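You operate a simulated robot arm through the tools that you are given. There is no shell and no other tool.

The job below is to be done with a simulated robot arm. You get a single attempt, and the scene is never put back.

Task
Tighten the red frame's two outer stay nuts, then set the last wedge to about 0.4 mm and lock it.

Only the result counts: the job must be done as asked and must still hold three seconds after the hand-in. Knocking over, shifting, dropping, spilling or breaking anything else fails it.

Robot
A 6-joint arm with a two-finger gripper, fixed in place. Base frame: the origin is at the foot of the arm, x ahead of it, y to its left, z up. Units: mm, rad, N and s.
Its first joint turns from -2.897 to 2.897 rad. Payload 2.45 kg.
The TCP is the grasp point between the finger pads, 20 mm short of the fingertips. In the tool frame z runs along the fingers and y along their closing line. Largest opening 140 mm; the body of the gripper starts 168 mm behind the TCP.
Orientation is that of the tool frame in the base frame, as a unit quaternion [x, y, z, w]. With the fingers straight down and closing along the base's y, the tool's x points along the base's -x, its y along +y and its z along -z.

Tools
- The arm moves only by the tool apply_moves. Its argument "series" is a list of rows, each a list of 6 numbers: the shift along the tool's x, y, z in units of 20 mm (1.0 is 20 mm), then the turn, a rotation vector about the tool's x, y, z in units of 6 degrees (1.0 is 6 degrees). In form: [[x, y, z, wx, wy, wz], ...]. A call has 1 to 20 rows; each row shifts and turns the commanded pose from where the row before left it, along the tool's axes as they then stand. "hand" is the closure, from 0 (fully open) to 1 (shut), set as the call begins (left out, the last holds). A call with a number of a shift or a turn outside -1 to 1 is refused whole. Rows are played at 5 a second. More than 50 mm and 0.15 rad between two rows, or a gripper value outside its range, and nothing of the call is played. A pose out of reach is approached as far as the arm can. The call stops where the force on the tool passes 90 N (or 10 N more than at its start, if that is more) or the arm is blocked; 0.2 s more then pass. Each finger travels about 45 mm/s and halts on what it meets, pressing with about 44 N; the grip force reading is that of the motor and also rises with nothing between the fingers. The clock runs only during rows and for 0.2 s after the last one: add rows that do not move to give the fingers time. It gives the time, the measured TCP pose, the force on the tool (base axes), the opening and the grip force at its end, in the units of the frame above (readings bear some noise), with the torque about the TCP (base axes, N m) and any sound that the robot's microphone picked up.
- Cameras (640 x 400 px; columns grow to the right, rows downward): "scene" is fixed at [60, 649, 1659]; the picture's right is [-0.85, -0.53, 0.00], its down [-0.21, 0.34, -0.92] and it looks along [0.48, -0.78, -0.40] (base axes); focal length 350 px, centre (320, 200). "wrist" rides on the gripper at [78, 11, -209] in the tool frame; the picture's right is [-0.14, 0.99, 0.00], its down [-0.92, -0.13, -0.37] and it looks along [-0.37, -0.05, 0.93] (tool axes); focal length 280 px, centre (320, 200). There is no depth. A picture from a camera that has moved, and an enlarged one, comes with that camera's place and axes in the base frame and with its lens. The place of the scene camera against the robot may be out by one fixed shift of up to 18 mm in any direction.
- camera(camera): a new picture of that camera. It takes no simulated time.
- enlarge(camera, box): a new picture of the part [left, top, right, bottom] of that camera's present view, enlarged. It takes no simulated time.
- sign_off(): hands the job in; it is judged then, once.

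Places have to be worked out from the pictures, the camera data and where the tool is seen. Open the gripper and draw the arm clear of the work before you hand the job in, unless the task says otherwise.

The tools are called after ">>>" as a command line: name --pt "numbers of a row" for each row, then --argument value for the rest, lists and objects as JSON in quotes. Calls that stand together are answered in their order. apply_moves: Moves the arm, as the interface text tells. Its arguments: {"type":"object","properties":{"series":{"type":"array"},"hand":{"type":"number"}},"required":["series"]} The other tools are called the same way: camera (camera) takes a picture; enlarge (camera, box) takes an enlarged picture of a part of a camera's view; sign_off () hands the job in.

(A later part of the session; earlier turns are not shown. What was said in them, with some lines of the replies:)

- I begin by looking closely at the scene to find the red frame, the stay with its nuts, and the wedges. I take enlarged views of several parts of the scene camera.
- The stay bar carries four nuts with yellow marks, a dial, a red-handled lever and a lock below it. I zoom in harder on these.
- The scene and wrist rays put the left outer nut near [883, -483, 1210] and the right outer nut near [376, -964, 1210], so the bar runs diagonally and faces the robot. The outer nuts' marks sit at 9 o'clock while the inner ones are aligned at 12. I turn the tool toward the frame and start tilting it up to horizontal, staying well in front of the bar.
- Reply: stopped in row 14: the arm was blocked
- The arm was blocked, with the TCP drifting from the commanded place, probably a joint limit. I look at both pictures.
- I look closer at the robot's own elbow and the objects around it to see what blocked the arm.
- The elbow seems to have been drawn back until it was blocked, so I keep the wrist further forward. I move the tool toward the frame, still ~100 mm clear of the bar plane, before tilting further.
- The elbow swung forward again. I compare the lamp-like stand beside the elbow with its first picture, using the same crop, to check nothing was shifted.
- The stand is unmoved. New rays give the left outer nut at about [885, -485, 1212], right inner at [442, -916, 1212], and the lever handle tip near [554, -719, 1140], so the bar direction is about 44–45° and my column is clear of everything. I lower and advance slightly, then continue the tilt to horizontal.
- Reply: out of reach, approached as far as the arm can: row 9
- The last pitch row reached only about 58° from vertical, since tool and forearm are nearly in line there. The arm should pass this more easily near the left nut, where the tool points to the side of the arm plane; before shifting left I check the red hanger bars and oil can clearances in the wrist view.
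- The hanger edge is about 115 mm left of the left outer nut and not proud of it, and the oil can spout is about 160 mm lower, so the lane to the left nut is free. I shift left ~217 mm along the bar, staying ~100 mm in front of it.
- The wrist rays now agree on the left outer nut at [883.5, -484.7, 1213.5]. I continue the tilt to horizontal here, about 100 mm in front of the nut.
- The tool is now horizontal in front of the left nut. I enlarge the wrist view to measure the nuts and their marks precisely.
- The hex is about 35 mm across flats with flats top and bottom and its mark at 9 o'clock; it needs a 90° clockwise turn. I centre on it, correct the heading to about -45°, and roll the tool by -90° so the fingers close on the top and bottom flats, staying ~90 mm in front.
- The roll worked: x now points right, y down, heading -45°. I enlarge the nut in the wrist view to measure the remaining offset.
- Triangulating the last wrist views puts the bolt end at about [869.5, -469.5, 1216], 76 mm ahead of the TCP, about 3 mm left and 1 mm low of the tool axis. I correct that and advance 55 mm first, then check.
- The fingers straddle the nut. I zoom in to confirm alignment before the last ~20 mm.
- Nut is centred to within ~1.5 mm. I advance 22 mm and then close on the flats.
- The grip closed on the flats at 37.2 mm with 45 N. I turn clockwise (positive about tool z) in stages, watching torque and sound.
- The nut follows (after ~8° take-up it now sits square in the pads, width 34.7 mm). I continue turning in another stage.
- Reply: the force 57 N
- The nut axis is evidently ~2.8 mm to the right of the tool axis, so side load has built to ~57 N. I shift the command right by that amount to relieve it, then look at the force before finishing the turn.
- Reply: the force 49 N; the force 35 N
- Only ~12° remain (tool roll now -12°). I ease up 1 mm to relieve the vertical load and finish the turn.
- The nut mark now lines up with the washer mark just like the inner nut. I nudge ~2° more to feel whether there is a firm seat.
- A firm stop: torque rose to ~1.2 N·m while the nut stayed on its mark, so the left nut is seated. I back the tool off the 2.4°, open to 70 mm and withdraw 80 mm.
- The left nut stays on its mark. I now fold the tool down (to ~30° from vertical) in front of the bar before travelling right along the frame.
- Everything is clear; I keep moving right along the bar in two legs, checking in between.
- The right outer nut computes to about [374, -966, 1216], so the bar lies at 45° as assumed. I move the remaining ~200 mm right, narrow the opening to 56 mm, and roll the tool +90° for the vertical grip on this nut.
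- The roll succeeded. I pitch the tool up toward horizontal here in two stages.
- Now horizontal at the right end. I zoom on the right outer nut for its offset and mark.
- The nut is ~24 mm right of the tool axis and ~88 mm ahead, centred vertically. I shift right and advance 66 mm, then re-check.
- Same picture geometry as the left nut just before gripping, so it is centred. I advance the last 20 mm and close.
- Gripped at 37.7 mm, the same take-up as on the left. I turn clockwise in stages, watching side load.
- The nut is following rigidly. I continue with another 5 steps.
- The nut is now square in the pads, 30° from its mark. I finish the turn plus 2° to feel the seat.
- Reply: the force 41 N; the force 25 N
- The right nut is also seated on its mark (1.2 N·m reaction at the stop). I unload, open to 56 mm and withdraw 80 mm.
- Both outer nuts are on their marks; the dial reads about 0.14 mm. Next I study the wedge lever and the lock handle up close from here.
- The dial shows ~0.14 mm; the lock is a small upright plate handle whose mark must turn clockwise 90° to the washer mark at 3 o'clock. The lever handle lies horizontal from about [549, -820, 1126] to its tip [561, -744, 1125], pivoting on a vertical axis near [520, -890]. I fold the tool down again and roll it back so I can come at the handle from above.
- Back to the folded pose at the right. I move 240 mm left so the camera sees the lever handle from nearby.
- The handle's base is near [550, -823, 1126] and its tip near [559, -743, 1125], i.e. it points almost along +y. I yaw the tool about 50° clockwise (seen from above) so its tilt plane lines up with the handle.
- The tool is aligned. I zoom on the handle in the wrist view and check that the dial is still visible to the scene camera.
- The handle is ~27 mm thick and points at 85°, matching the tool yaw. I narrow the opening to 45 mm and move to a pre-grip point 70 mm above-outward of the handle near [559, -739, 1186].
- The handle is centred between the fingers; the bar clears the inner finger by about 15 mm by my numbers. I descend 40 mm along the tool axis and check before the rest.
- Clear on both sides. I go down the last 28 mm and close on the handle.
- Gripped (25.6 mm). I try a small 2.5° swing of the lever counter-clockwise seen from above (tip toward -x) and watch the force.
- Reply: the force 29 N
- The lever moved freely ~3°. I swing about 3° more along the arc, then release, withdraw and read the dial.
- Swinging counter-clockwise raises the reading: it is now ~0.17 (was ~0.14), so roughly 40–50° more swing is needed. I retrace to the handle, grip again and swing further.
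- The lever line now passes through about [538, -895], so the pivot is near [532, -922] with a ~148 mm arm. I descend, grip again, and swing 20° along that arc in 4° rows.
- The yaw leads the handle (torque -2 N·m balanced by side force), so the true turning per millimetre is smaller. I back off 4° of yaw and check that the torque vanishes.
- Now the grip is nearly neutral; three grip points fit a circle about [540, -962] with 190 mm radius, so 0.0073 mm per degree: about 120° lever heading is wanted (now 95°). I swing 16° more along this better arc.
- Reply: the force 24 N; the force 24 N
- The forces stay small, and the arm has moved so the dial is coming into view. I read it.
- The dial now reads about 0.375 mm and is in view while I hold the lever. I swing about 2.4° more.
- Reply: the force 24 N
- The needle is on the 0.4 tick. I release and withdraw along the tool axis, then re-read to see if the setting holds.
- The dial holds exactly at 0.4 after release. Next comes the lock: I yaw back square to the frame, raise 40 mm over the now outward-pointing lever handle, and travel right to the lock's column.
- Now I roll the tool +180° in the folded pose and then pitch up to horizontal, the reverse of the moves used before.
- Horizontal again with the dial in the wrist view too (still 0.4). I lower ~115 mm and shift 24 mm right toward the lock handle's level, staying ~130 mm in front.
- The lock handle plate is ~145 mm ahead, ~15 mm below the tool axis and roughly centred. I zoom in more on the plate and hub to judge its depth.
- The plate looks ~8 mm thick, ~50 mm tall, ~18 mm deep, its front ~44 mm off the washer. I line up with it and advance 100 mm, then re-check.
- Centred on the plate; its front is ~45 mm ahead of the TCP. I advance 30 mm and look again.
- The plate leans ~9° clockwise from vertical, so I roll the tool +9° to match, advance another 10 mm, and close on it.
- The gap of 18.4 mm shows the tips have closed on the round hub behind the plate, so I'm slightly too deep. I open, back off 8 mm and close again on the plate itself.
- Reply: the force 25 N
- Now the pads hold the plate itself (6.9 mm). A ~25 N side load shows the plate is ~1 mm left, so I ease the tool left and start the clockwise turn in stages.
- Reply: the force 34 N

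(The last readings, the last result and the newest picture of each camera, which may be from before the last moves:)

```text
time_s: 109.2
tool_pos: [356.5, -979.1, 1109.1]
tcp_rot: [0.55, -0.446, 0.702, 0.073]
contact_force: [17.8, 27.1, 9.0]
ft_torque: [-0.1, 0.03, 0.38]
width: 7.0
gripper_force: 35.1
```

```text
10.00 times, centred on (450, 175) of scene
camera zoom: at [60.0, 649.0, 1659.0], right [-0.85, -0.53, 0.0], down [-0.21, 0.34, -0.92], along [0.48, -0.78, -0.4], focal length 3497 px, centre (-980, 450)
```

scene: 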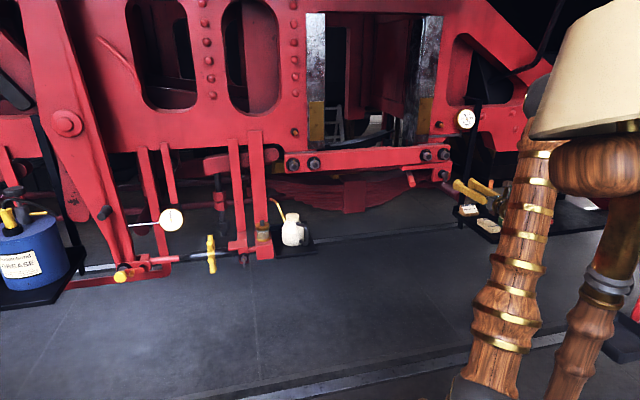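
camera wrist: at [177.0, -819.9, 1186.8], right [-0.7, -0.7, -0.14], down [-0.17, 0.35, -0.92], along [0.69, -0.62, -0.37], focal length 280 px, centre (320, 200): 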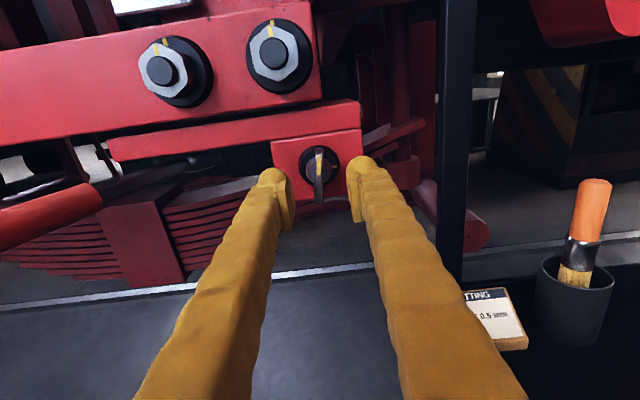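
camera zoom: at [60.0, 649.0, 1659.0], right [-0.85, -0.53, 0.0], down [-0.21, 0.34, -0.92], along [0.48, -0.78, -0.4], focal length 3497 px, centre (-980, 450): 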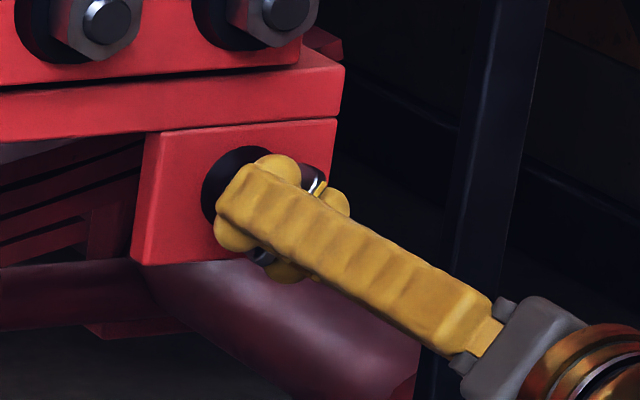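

The plate turns with the tool. I relieve ~1.5 mm to the left and keep turning.

>>> apply_moves --pt "-0.02 -0.077 0 0 0 0" --pt "0 0 0 0 0 1" --pt "0 0 0 0 0 1" --pt "0 0 0 0 0 1" --pt "0 0 0 0 0 1" --pt "0 0 0 0 0 0"

>>> enlarge --camera "scene" --box '[425, 155, 475, 195]'

```text
time_s: 110.6
tool_pos: [356.5, -978.9, 1109.5]
tcp_rot: [0.445, -0.55, 0.702, -0.075]
contact_force: [4.8, 6.5, 18.0]
ft_torque: [-0.19, -0.15, 0.04]
width: 6.8
gripper_force: 35.0
```

```text
10.00 times, centred on (450, 175) of scene
camera zoom: at [60.0, 649.0, 1659.0], right [-0.85, -0.53, 0.0], down [-0.21, 0.34, -0.92], along [0.48, -0.78, -0.4], focal length 3497 px, centre (-980, 450)
```

zoom: 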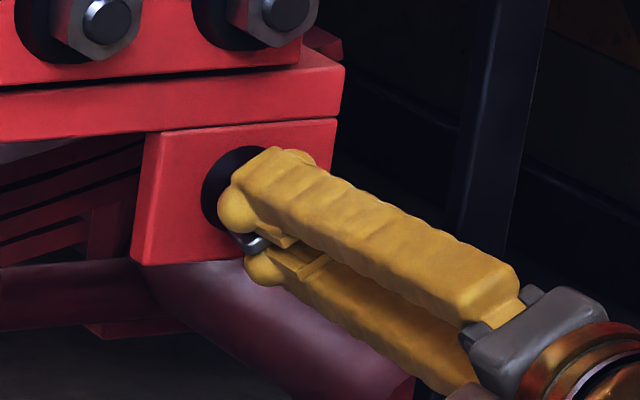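

Forces are low; I keep turning another 24° with a slight upward relief.

>>> apply_moves --pt "0.02 -0.034 0 0 0 0" --pt "0 0 0 0 0 1" --pt "0 0 0 0 0 1" --pt "0 0 0 0 0 1" --pt "0 0 0 0 0 1" --pt "0 0 0 0 0 0"

>>> enlarge --camera "wrist" --box '[260, 130, 380, 230]'

>>> camera --camera "scene"

```text
time_s: 112.0
tool_pos: [357.0, -978.0, 1109.3]
tcp_rot: [0.321, -0.631, 0.672, -0.219]
contact_force: [6.1, 3.5, 19.5]
ft_torque: [-0.22, -0.1, 0.07]
width: 6.9
gripper_force: 34.8
```

```text
4.00 times, centred on (320, 180) of wrist
camera zoom: at [153.4, -888.0, 1113.1], right [-0.01, -0.01, -1.0], down [0.4, 0.92, -0.02], along [0.92, -0.4, -0.01], focal length 1122 px, centre (320, 280)
```

zoom: 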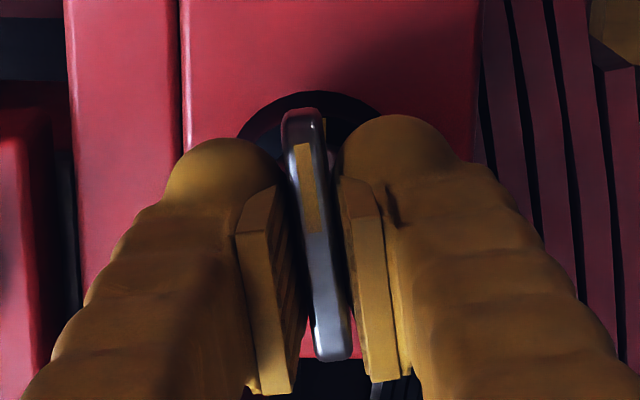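

```text
taken
```

scene: 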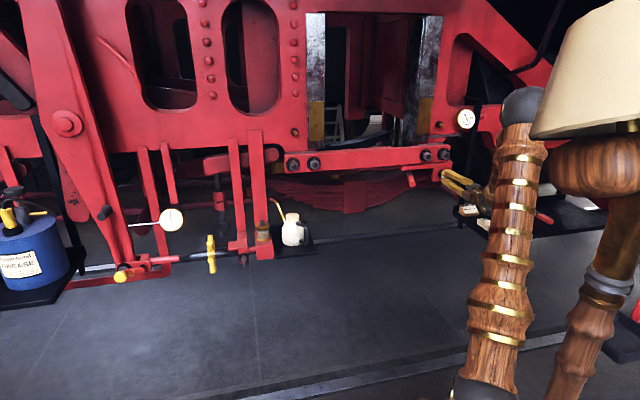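

The washer mark is appearing next to the plate's end; about 9° remain. I turn to 90° and feel for a stop.

>>> apply_moves --pt "0 0 0 0 0 0.75" --pt "0 0 0 0 0 0.75" --pt "0 0 0 0 0 0"

>>> enlarge --camera "wrist" --box '[290, 140, 360, 200]'

>>> apply_moves --pt "0 0 0 0 0 0.5" --pt "0 0 0 0 0 0" --pt "0 0 0 0 0 0"

>>> enlarge --camera "wrist" --box '[290, 140, 360, 200]'

```text
time_s: 112.8
tool_pos: [358.2, -977.8, 1111.0]
tcp_rot: [-0.27, 0.653, -0.653, 0.27]
contact_force: [3.6, 6.8, 29.4]
ft_torque: [-0.34, -0.18, 0.09]
width: 6.9
gripper_force: 35.7
```

```text
6.67 times, centred on (325, 170) of wrist
camera zoom: at [154.0, -887.6, 1101.0], right [0.1, 0.1, -0.99], down [0.39, 0.91, 0.13], along [0.92, -0.4, 0.05], focal length 1869 px, centre (287, 400)
```

zoom: 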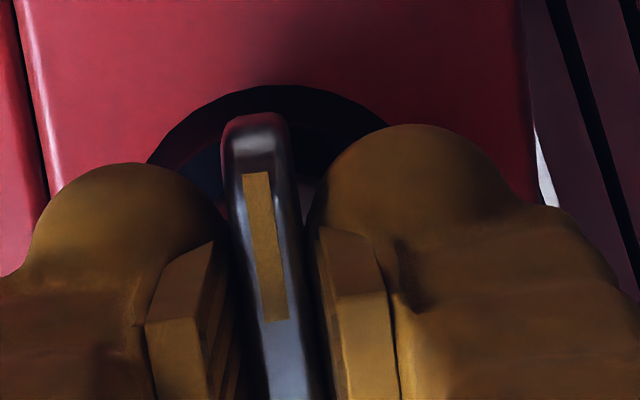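

```text
time_s: 113.6
tool_pos: [356.6, -978.6, 1110.9]
tcp_rot: [-0.254, 0.661, -0.645, 0.287]
contact_force: [1.9, 6.0, 35.4]
ft_torque: [-0.82, 0.32, 0.06]
width: 7.7
gripper_force: 35.8
```

```text
6.67 times, centred on (325, 170) of wrist
camera zoom: at [154.5, -887.0, 1096.9], right [0.13, 0.14, -0.98], down [0.38, 0.91, 0.18], along [0.91, -0.4, 0.07], focal length 1869 px, centre (287, 400)
```

zoom: 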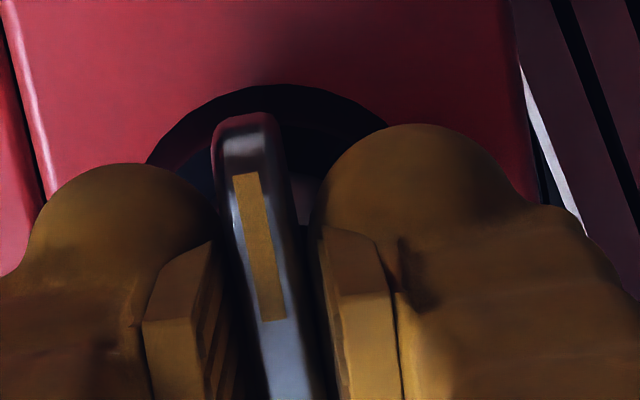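

A firm stop at the 90° position (0.8 N·m with the plate no longer following), so the lock is home. I unload, open a little, and draw straight back.

>>> apply_moves --pt "0 0 0 0 0 -0.5" --pt "0 0 0 0 0 0"

>>> apply_moves --pt "0 0 0 0 0 0" --pt "0 0 0 0 0 0" --pt "0 0 -0.5 0 0 0" --pt "0 0 -1 0 0 0" --pt "0 0 -1 0 0 0" --pt "0 0 -1 0 0 0" --pt "0 0 -1 0 0 0" --pt "0 0 -1 0 0 0" --pt "0 0 0 0 0 0" --hand 0.75

>>> enlarge --camera "wrist" --box '[260, 100, 380, 220]'

>>> enlarge --camera "scene" --box '[410, 140, 470, 195]'

>>> enlarge --camera "scene" --box '[450, 107, 480, 130]'

```text
time_s: 114.2
tool_pos: [357.2, -978.1, 1111.0]
tcp_rot: [-0.271, 0.654, -0.653, 0.271]
contact_force: [0.0, 1.6, 41.9]
ft_torque: [-0.38, -0.26, -0.01]
width: 7.1
gripper_force: 35.0
```

```text
time_s: 116.2
tool_pos: [278.7, -901.3, 1110.7]
tcp_rot: [-0.271, 0.654, -0.652, 0.271]
contact_force: [0.4, 0.1, -0.4]
ft_torque: [0.0, 0.01, -0.01]
width: 35.1
gripper_force: 0.0
```

```text
3.33 times, centred on (320, 160) of wrist
camera zoom: at [74.9, -810.2, 1101.0], right [0.1, 0.1, -0.99], down [0.39, 0.91, 0.13], along [0.92, -0.4, 0.05], focal length 935 px, centre (320, 333)
```

zoom: 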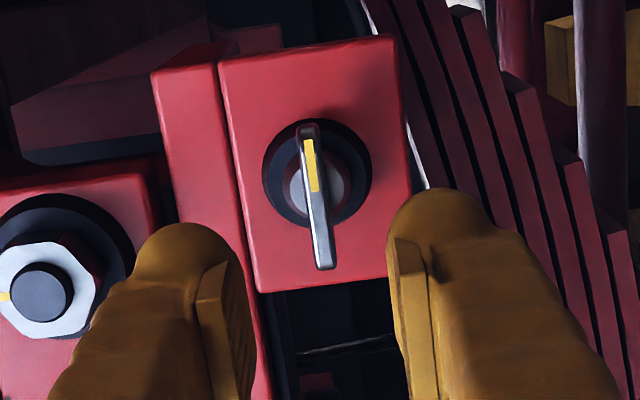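

```text
7.27 times, centred on (440, 168) of scene
camera zoom: at [60.0, 649.0, 1659.0], right [-0.85, -0.53, 0.0], down [-0.21, 0.34, -0.92], along [0.48, -0.78, -0.4], focal length 2544 px, centre (-553, 436)
```

zoom: 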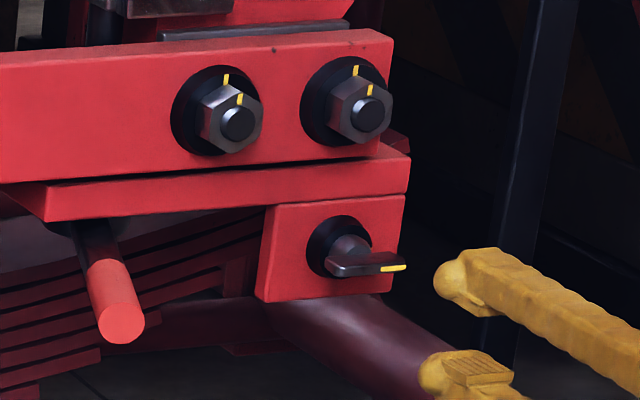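

```text
16.00 times, centred on (465, 118) of scene
camera zoom: at [60.0, 649.0, 1659.0], right [-0.85, -0.53, 0.0], down [-0.21, 0.34, -0.92], along [0.48, -0.78, -0.4], focal length 5596 px, centre (-2000, 1504)
```

zoom: 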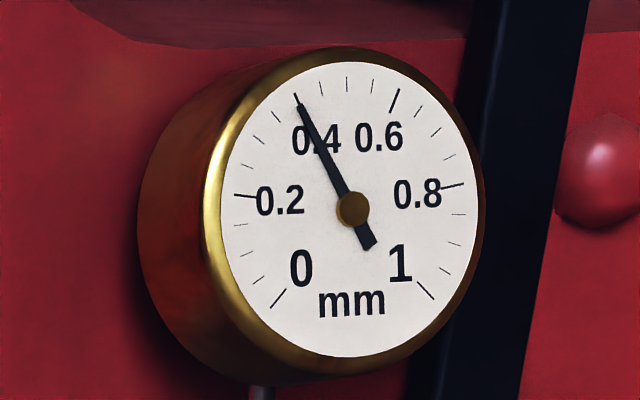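

The lock plate now lies horizontal with its mark on the 3 o'clock mark, both right nuts are aligned, and the dial still reads 0.4. I raise the tool, roll back 90°, and fold it down to leave the work.

>>> apply_moves --pt "0 -1 -0.2 0 0 0" --pt "0 -1 -0.2 0 0 0" --pt "0 -1 -0.2 0 0 0" --pt "0 -1 -0.2 0 0 0" --pt "0 -1 0 0 0 0" --pt "0 -1 0 0 0 0" --pt "0 0 0 0 0 0"

>>> apply_moves --pt "0 0 0 0 0 -1" --pt "0 0 0 0 0 -1" --pt "0 0 0 0 0 -1" --pt "0 0 0 0 0 -1" --pt "0 0 0 0 0 -1" --pt "0 0 0 0 0 -1" --pt "0 0 0 0 0 -1" --pt "0 0 0 0 0 -1" --pt "0 0 0 0 0 -1" --pt "0 0 0 0 0 -1" --pt "0 0 0 0 0 -1" --pt "0 0 0 0 0 -1" --pt "0 0 0 0 0 -1" --pt "0 0 0 0 0 -1" --pt "0 0 0 0 0 -1" --pt "0 0 0 0 0 0"

>>> apply_moves --pt "0 0 0 0 -1 0" --pt "0 0 0 0 -1 0" --pt "0 0 0 0 -1 0" --pt "0 0 0 0 -1 0" --pt "0 0 0 0 -1 0" --pt "0 0 0 0 -1 0" --pt "0 0 0 0 -1 0" --pt "0 0 0 0 -1 0" --pt "0 0 0 0 -1 0" --pt "0 0 0 0 -1 0" --pt "0 0 0 0 0 0"

>>> camera --camera "scene"

```text
time_s: 117.8
tool_pos: [268.2, -890.8, 1229.8]
tcp_rot: [-0.271, 0.654, -0.652, 0.271]
contact_force: [-0.8, 0.3, 0.3]
ft_torque: [0.03, 0.03, -0.01]
width: 34.9
gripper_force: 0.0
```

```text
time_s: 121.2
tool_pos: [268.8, -889.3, 1230.2]
tcp_rot: [0.655, -0.27, 0.652, 0.27]
contact_force: [-0.2, -0.3, 0.1]
ft_torque: [-0.02, -0.01, 0.02]
width: 35.0
gripper_force: 0.1
```

```text
time_s: 123.6
tool_pos: [267.2, -889.3, 1229.9]
tcp_rot: [0.893, -0.37, 0.239, 0.098]
contact_force: [0.3, -0.1, 0.8]
ft_torque: [0.0, 0.03, 0.04]
width: 34.9
gripper_force: 0.1
```

```text
taken
```

scene: 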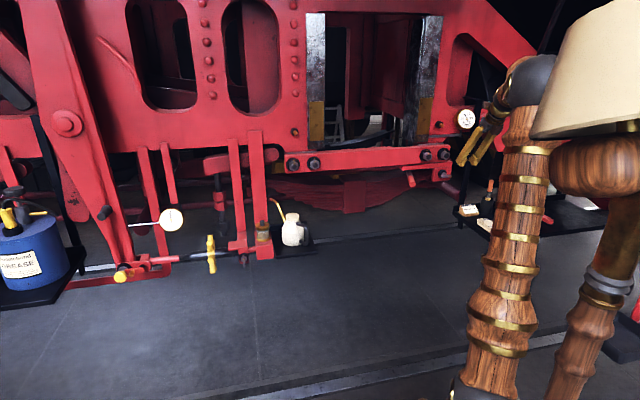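

Folded clear of the lock. I rise 60 mm, travel left past the lever handle well above it, then go upright and step back from the frame.

>>> apply_moves --pt "0.5 0 -0.866 0 0 0" --pt "0.5 0 -0.866 0 0 0" --pt "0.5 0 -0.866 0 0 0" --pt "0 -1 0 0 0 0" --pt "0 -1 0 0 0 0" --pt "0 -1 0 0 0 0" --pt "0 -1 0 0 0 0" --pt "0 -1 0 0 0 0" --pt "0 -1 0 0 0 0" --pt "0 -1 0 0 0 0" --pt "0 -1 0 0 0 0" --pt "0 -1 0 0 0 0" --pt "0 -1 0 0 0 0" --pt "0 -1 0 0 0 0" --pt "0 -1 0 0 0 0" --pt "0 0 0 0 0 0"

>>> apply_moves --pt "0 -1 0 0 -1 0" --pt "0 -1 0 0 -1 0" --pt "0 -1 0 0 -1 0" --pt "0 -1 0 0 -1 0" --pt "0 -1 0 0 -1 0" --pt "-1 0 0 0 0 0" --pt "-1 0 0 0 0 0" --pt "-1 0 0 0 0 0" --pt "-1 0 0 0 0 0" --pt "-1 0 0 0 0 0" --pt "0 0 0 0 0 0"

>>> apply_moves --pt "0 0 0 0 0 0" --pt "0 0 0 0 0 0" --pt "0 0 0 0 0 0" --pt "0 0 0 0 0 0" --pt "0 0 0 0 0 0" --pt "0 0 0 0 0 0" --pt "0 0 0 0 0 0" --hand 0.0

>>> camera --camera "scene"

>>> camera --camera "wrist"

```text
time_s: 127.0
tool_pos: [436.0, -720.9, 1291.0]
tcp_rot: [0.893, -0.369, 0.238, 0.098]
contact_force: [-0.2, -0.4, -0.3]
ft_torque: [0.05, 0.0, 0.0]
width: 34.8
gripper_force: 0.1
```

```text
time_s: 129.4
tool_pos: [436.9, -576.2, 1290.0]
tcp_rot: [0.924, -0.382, -0.002, 0.0]
contact_force: [-0.3, 0.5, -0.3]
ft_torque: [0.01, -0.04, -0.02]
width: 34.8
gripper_force: 0.1
```

```text
time_s: 131.0
tool_pos: [438.2, -575.9, 1290.6]
tcp_rot: [0.924, -0.383, -0.002, -0.001]
contact_force: [0.0, 0.2, 0.5]
ft_torque: [-0.04, 0.0, 0.01]
width: 140.1
gripper_force: 0.1
```

```text
taken
```

scene: 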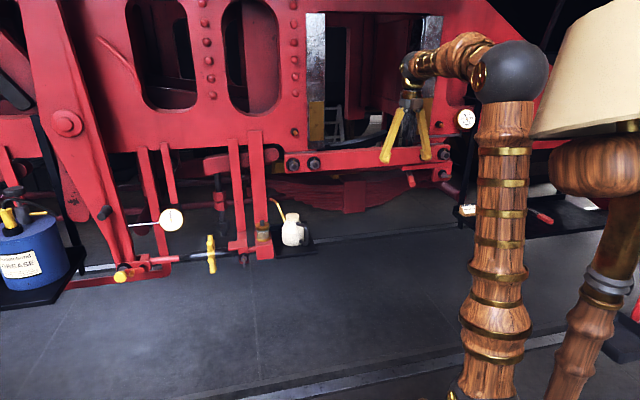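

```text
taken
camera wrist: at [485.5, -641.7, 1499.6], right [-0.8, -0.6, 0.0], down [-0.56, 0.74, 0.37], along [-0.22, 0.3, -0.93], focal length 280 px, centre (320, 200)
```

wrist: 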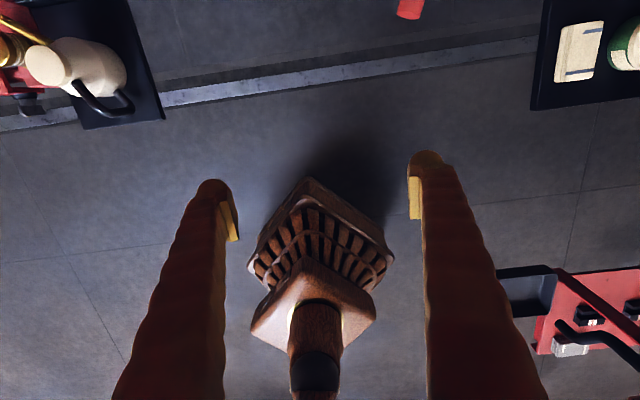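

The arm is clear and the gripper fully open. A last check of the nuts, lock, dial and nearby objects before handing in.

>>> enlarge --camera "scene" --box '[280, 145, 330, 180]'

>>> enlarge --camera "scene" --box '[410, 140, 470, 195]'

>>> enlarge --camera "scene" --box '[450, 107, 480, 130]'

>>> enlarge --camera "scene" --box '[100, 130, 320, 290]'

```text
11.43 times, centred on (305, 162) of scene
camera zoom: at [60.0, 649.0, 1659.0], right [-0.85, -0.53, 0.0], down [-0.21, 0.34, -0.92], along [0.48, -0.78, -0.4], focal length 3997 px, centre (491, 629)
```

zoom: 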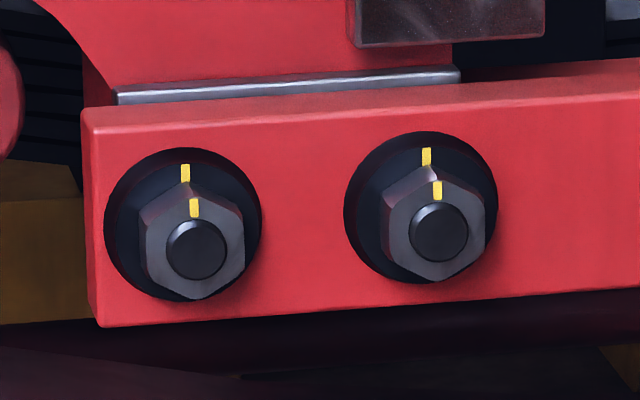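

```text
7.27 times, centred on (440, 168) of scene
camera zoom: at [60.0, 649.0, 1659.0], right [-0.85, -0.53, 0.0], down [-0.21, 0.34, -0.92], along [0.48, -0.78, -0.4], focal length 2544 px, centre (-553, 436)
```

zoom: 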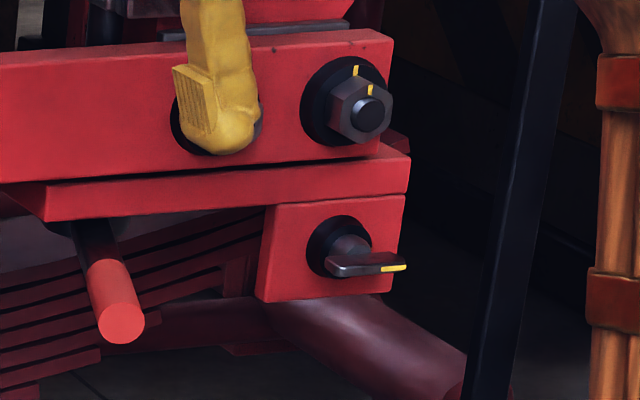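

```text
16.00 times, centred on (465, 118) of scene
camera zoom: at [60.0, 649.0, 1659.0], right [-0.85, -0.53, 0.0], down [-0.21, 0.34, -0.92], along [0.48, -0.78, -0.4], focal length 5596 px, centre (-2000, 1504)
```

zoom: 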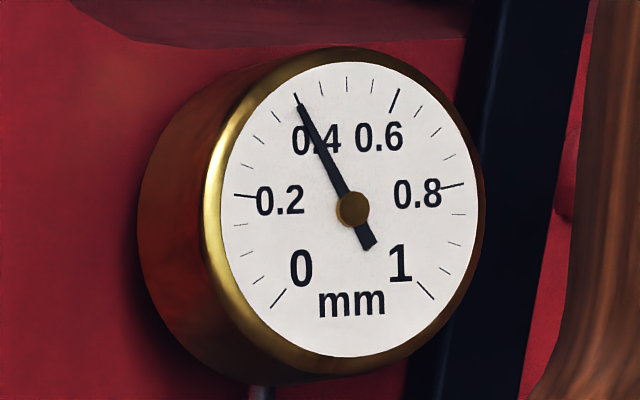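

```text
2.50 times, centred on (210, 210) of scene
camera zoom: at [60.0, 649.0, 1659.0], right [-0.85, -0.53, 0.0], down [-0.21, 0.34, -0.92], along [0.48, -0.78, -0.4], focal length 874 px, centre (595, 175)
```

zoom: 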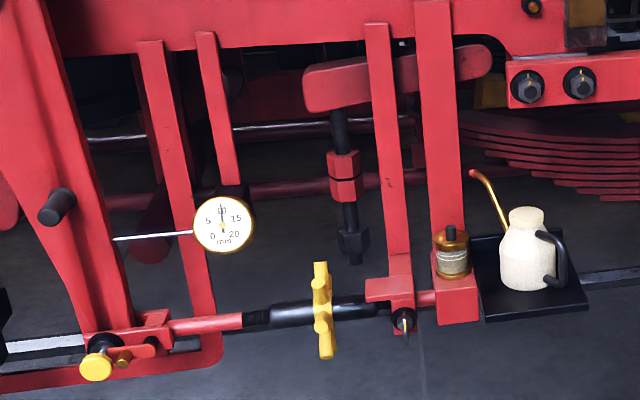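

Both outer nuts are on their marks, the wedge dial reads 0.4 mm and the lock is home. The other fittings look untouched, and the arm is clear with the gripper open, so I hand the job in.

>>> sign_off

```text
The job is handed in.
```

I tightened both outer stay nuts, set the wedge to 0.4 mm and locked it, then handed the job in. I haven't seen the judge's result.

- **Stay nuts:** I turned each outer nut clockwise until it met a firm stop. Both marks now line up with the washer marks, as on the inner nuts.
- **Wedge:** I swung the red-handled lever until the dial moved from about 0.14 mm to 0.4 mm. It still read 0.4 mm after I released the lever, after locking, and just before hand-in. The card on the tray says 0.5 mm, but I followed your 0.4 mm.
- **Lock:** I turned the plate handle 90° clockwise to its stop, and its mark now points to the washer mark. My first grip closed on the hub behind the plate, so I backed off and gripped the plate before turning it.

Early on, the arm stopped when its elbow was near the lamp stand. I compared pictures from before and after, and the stand had not moved. The other fittings I checked at the end looked untouched. The gripper is fully open and the arm is clear of the work.
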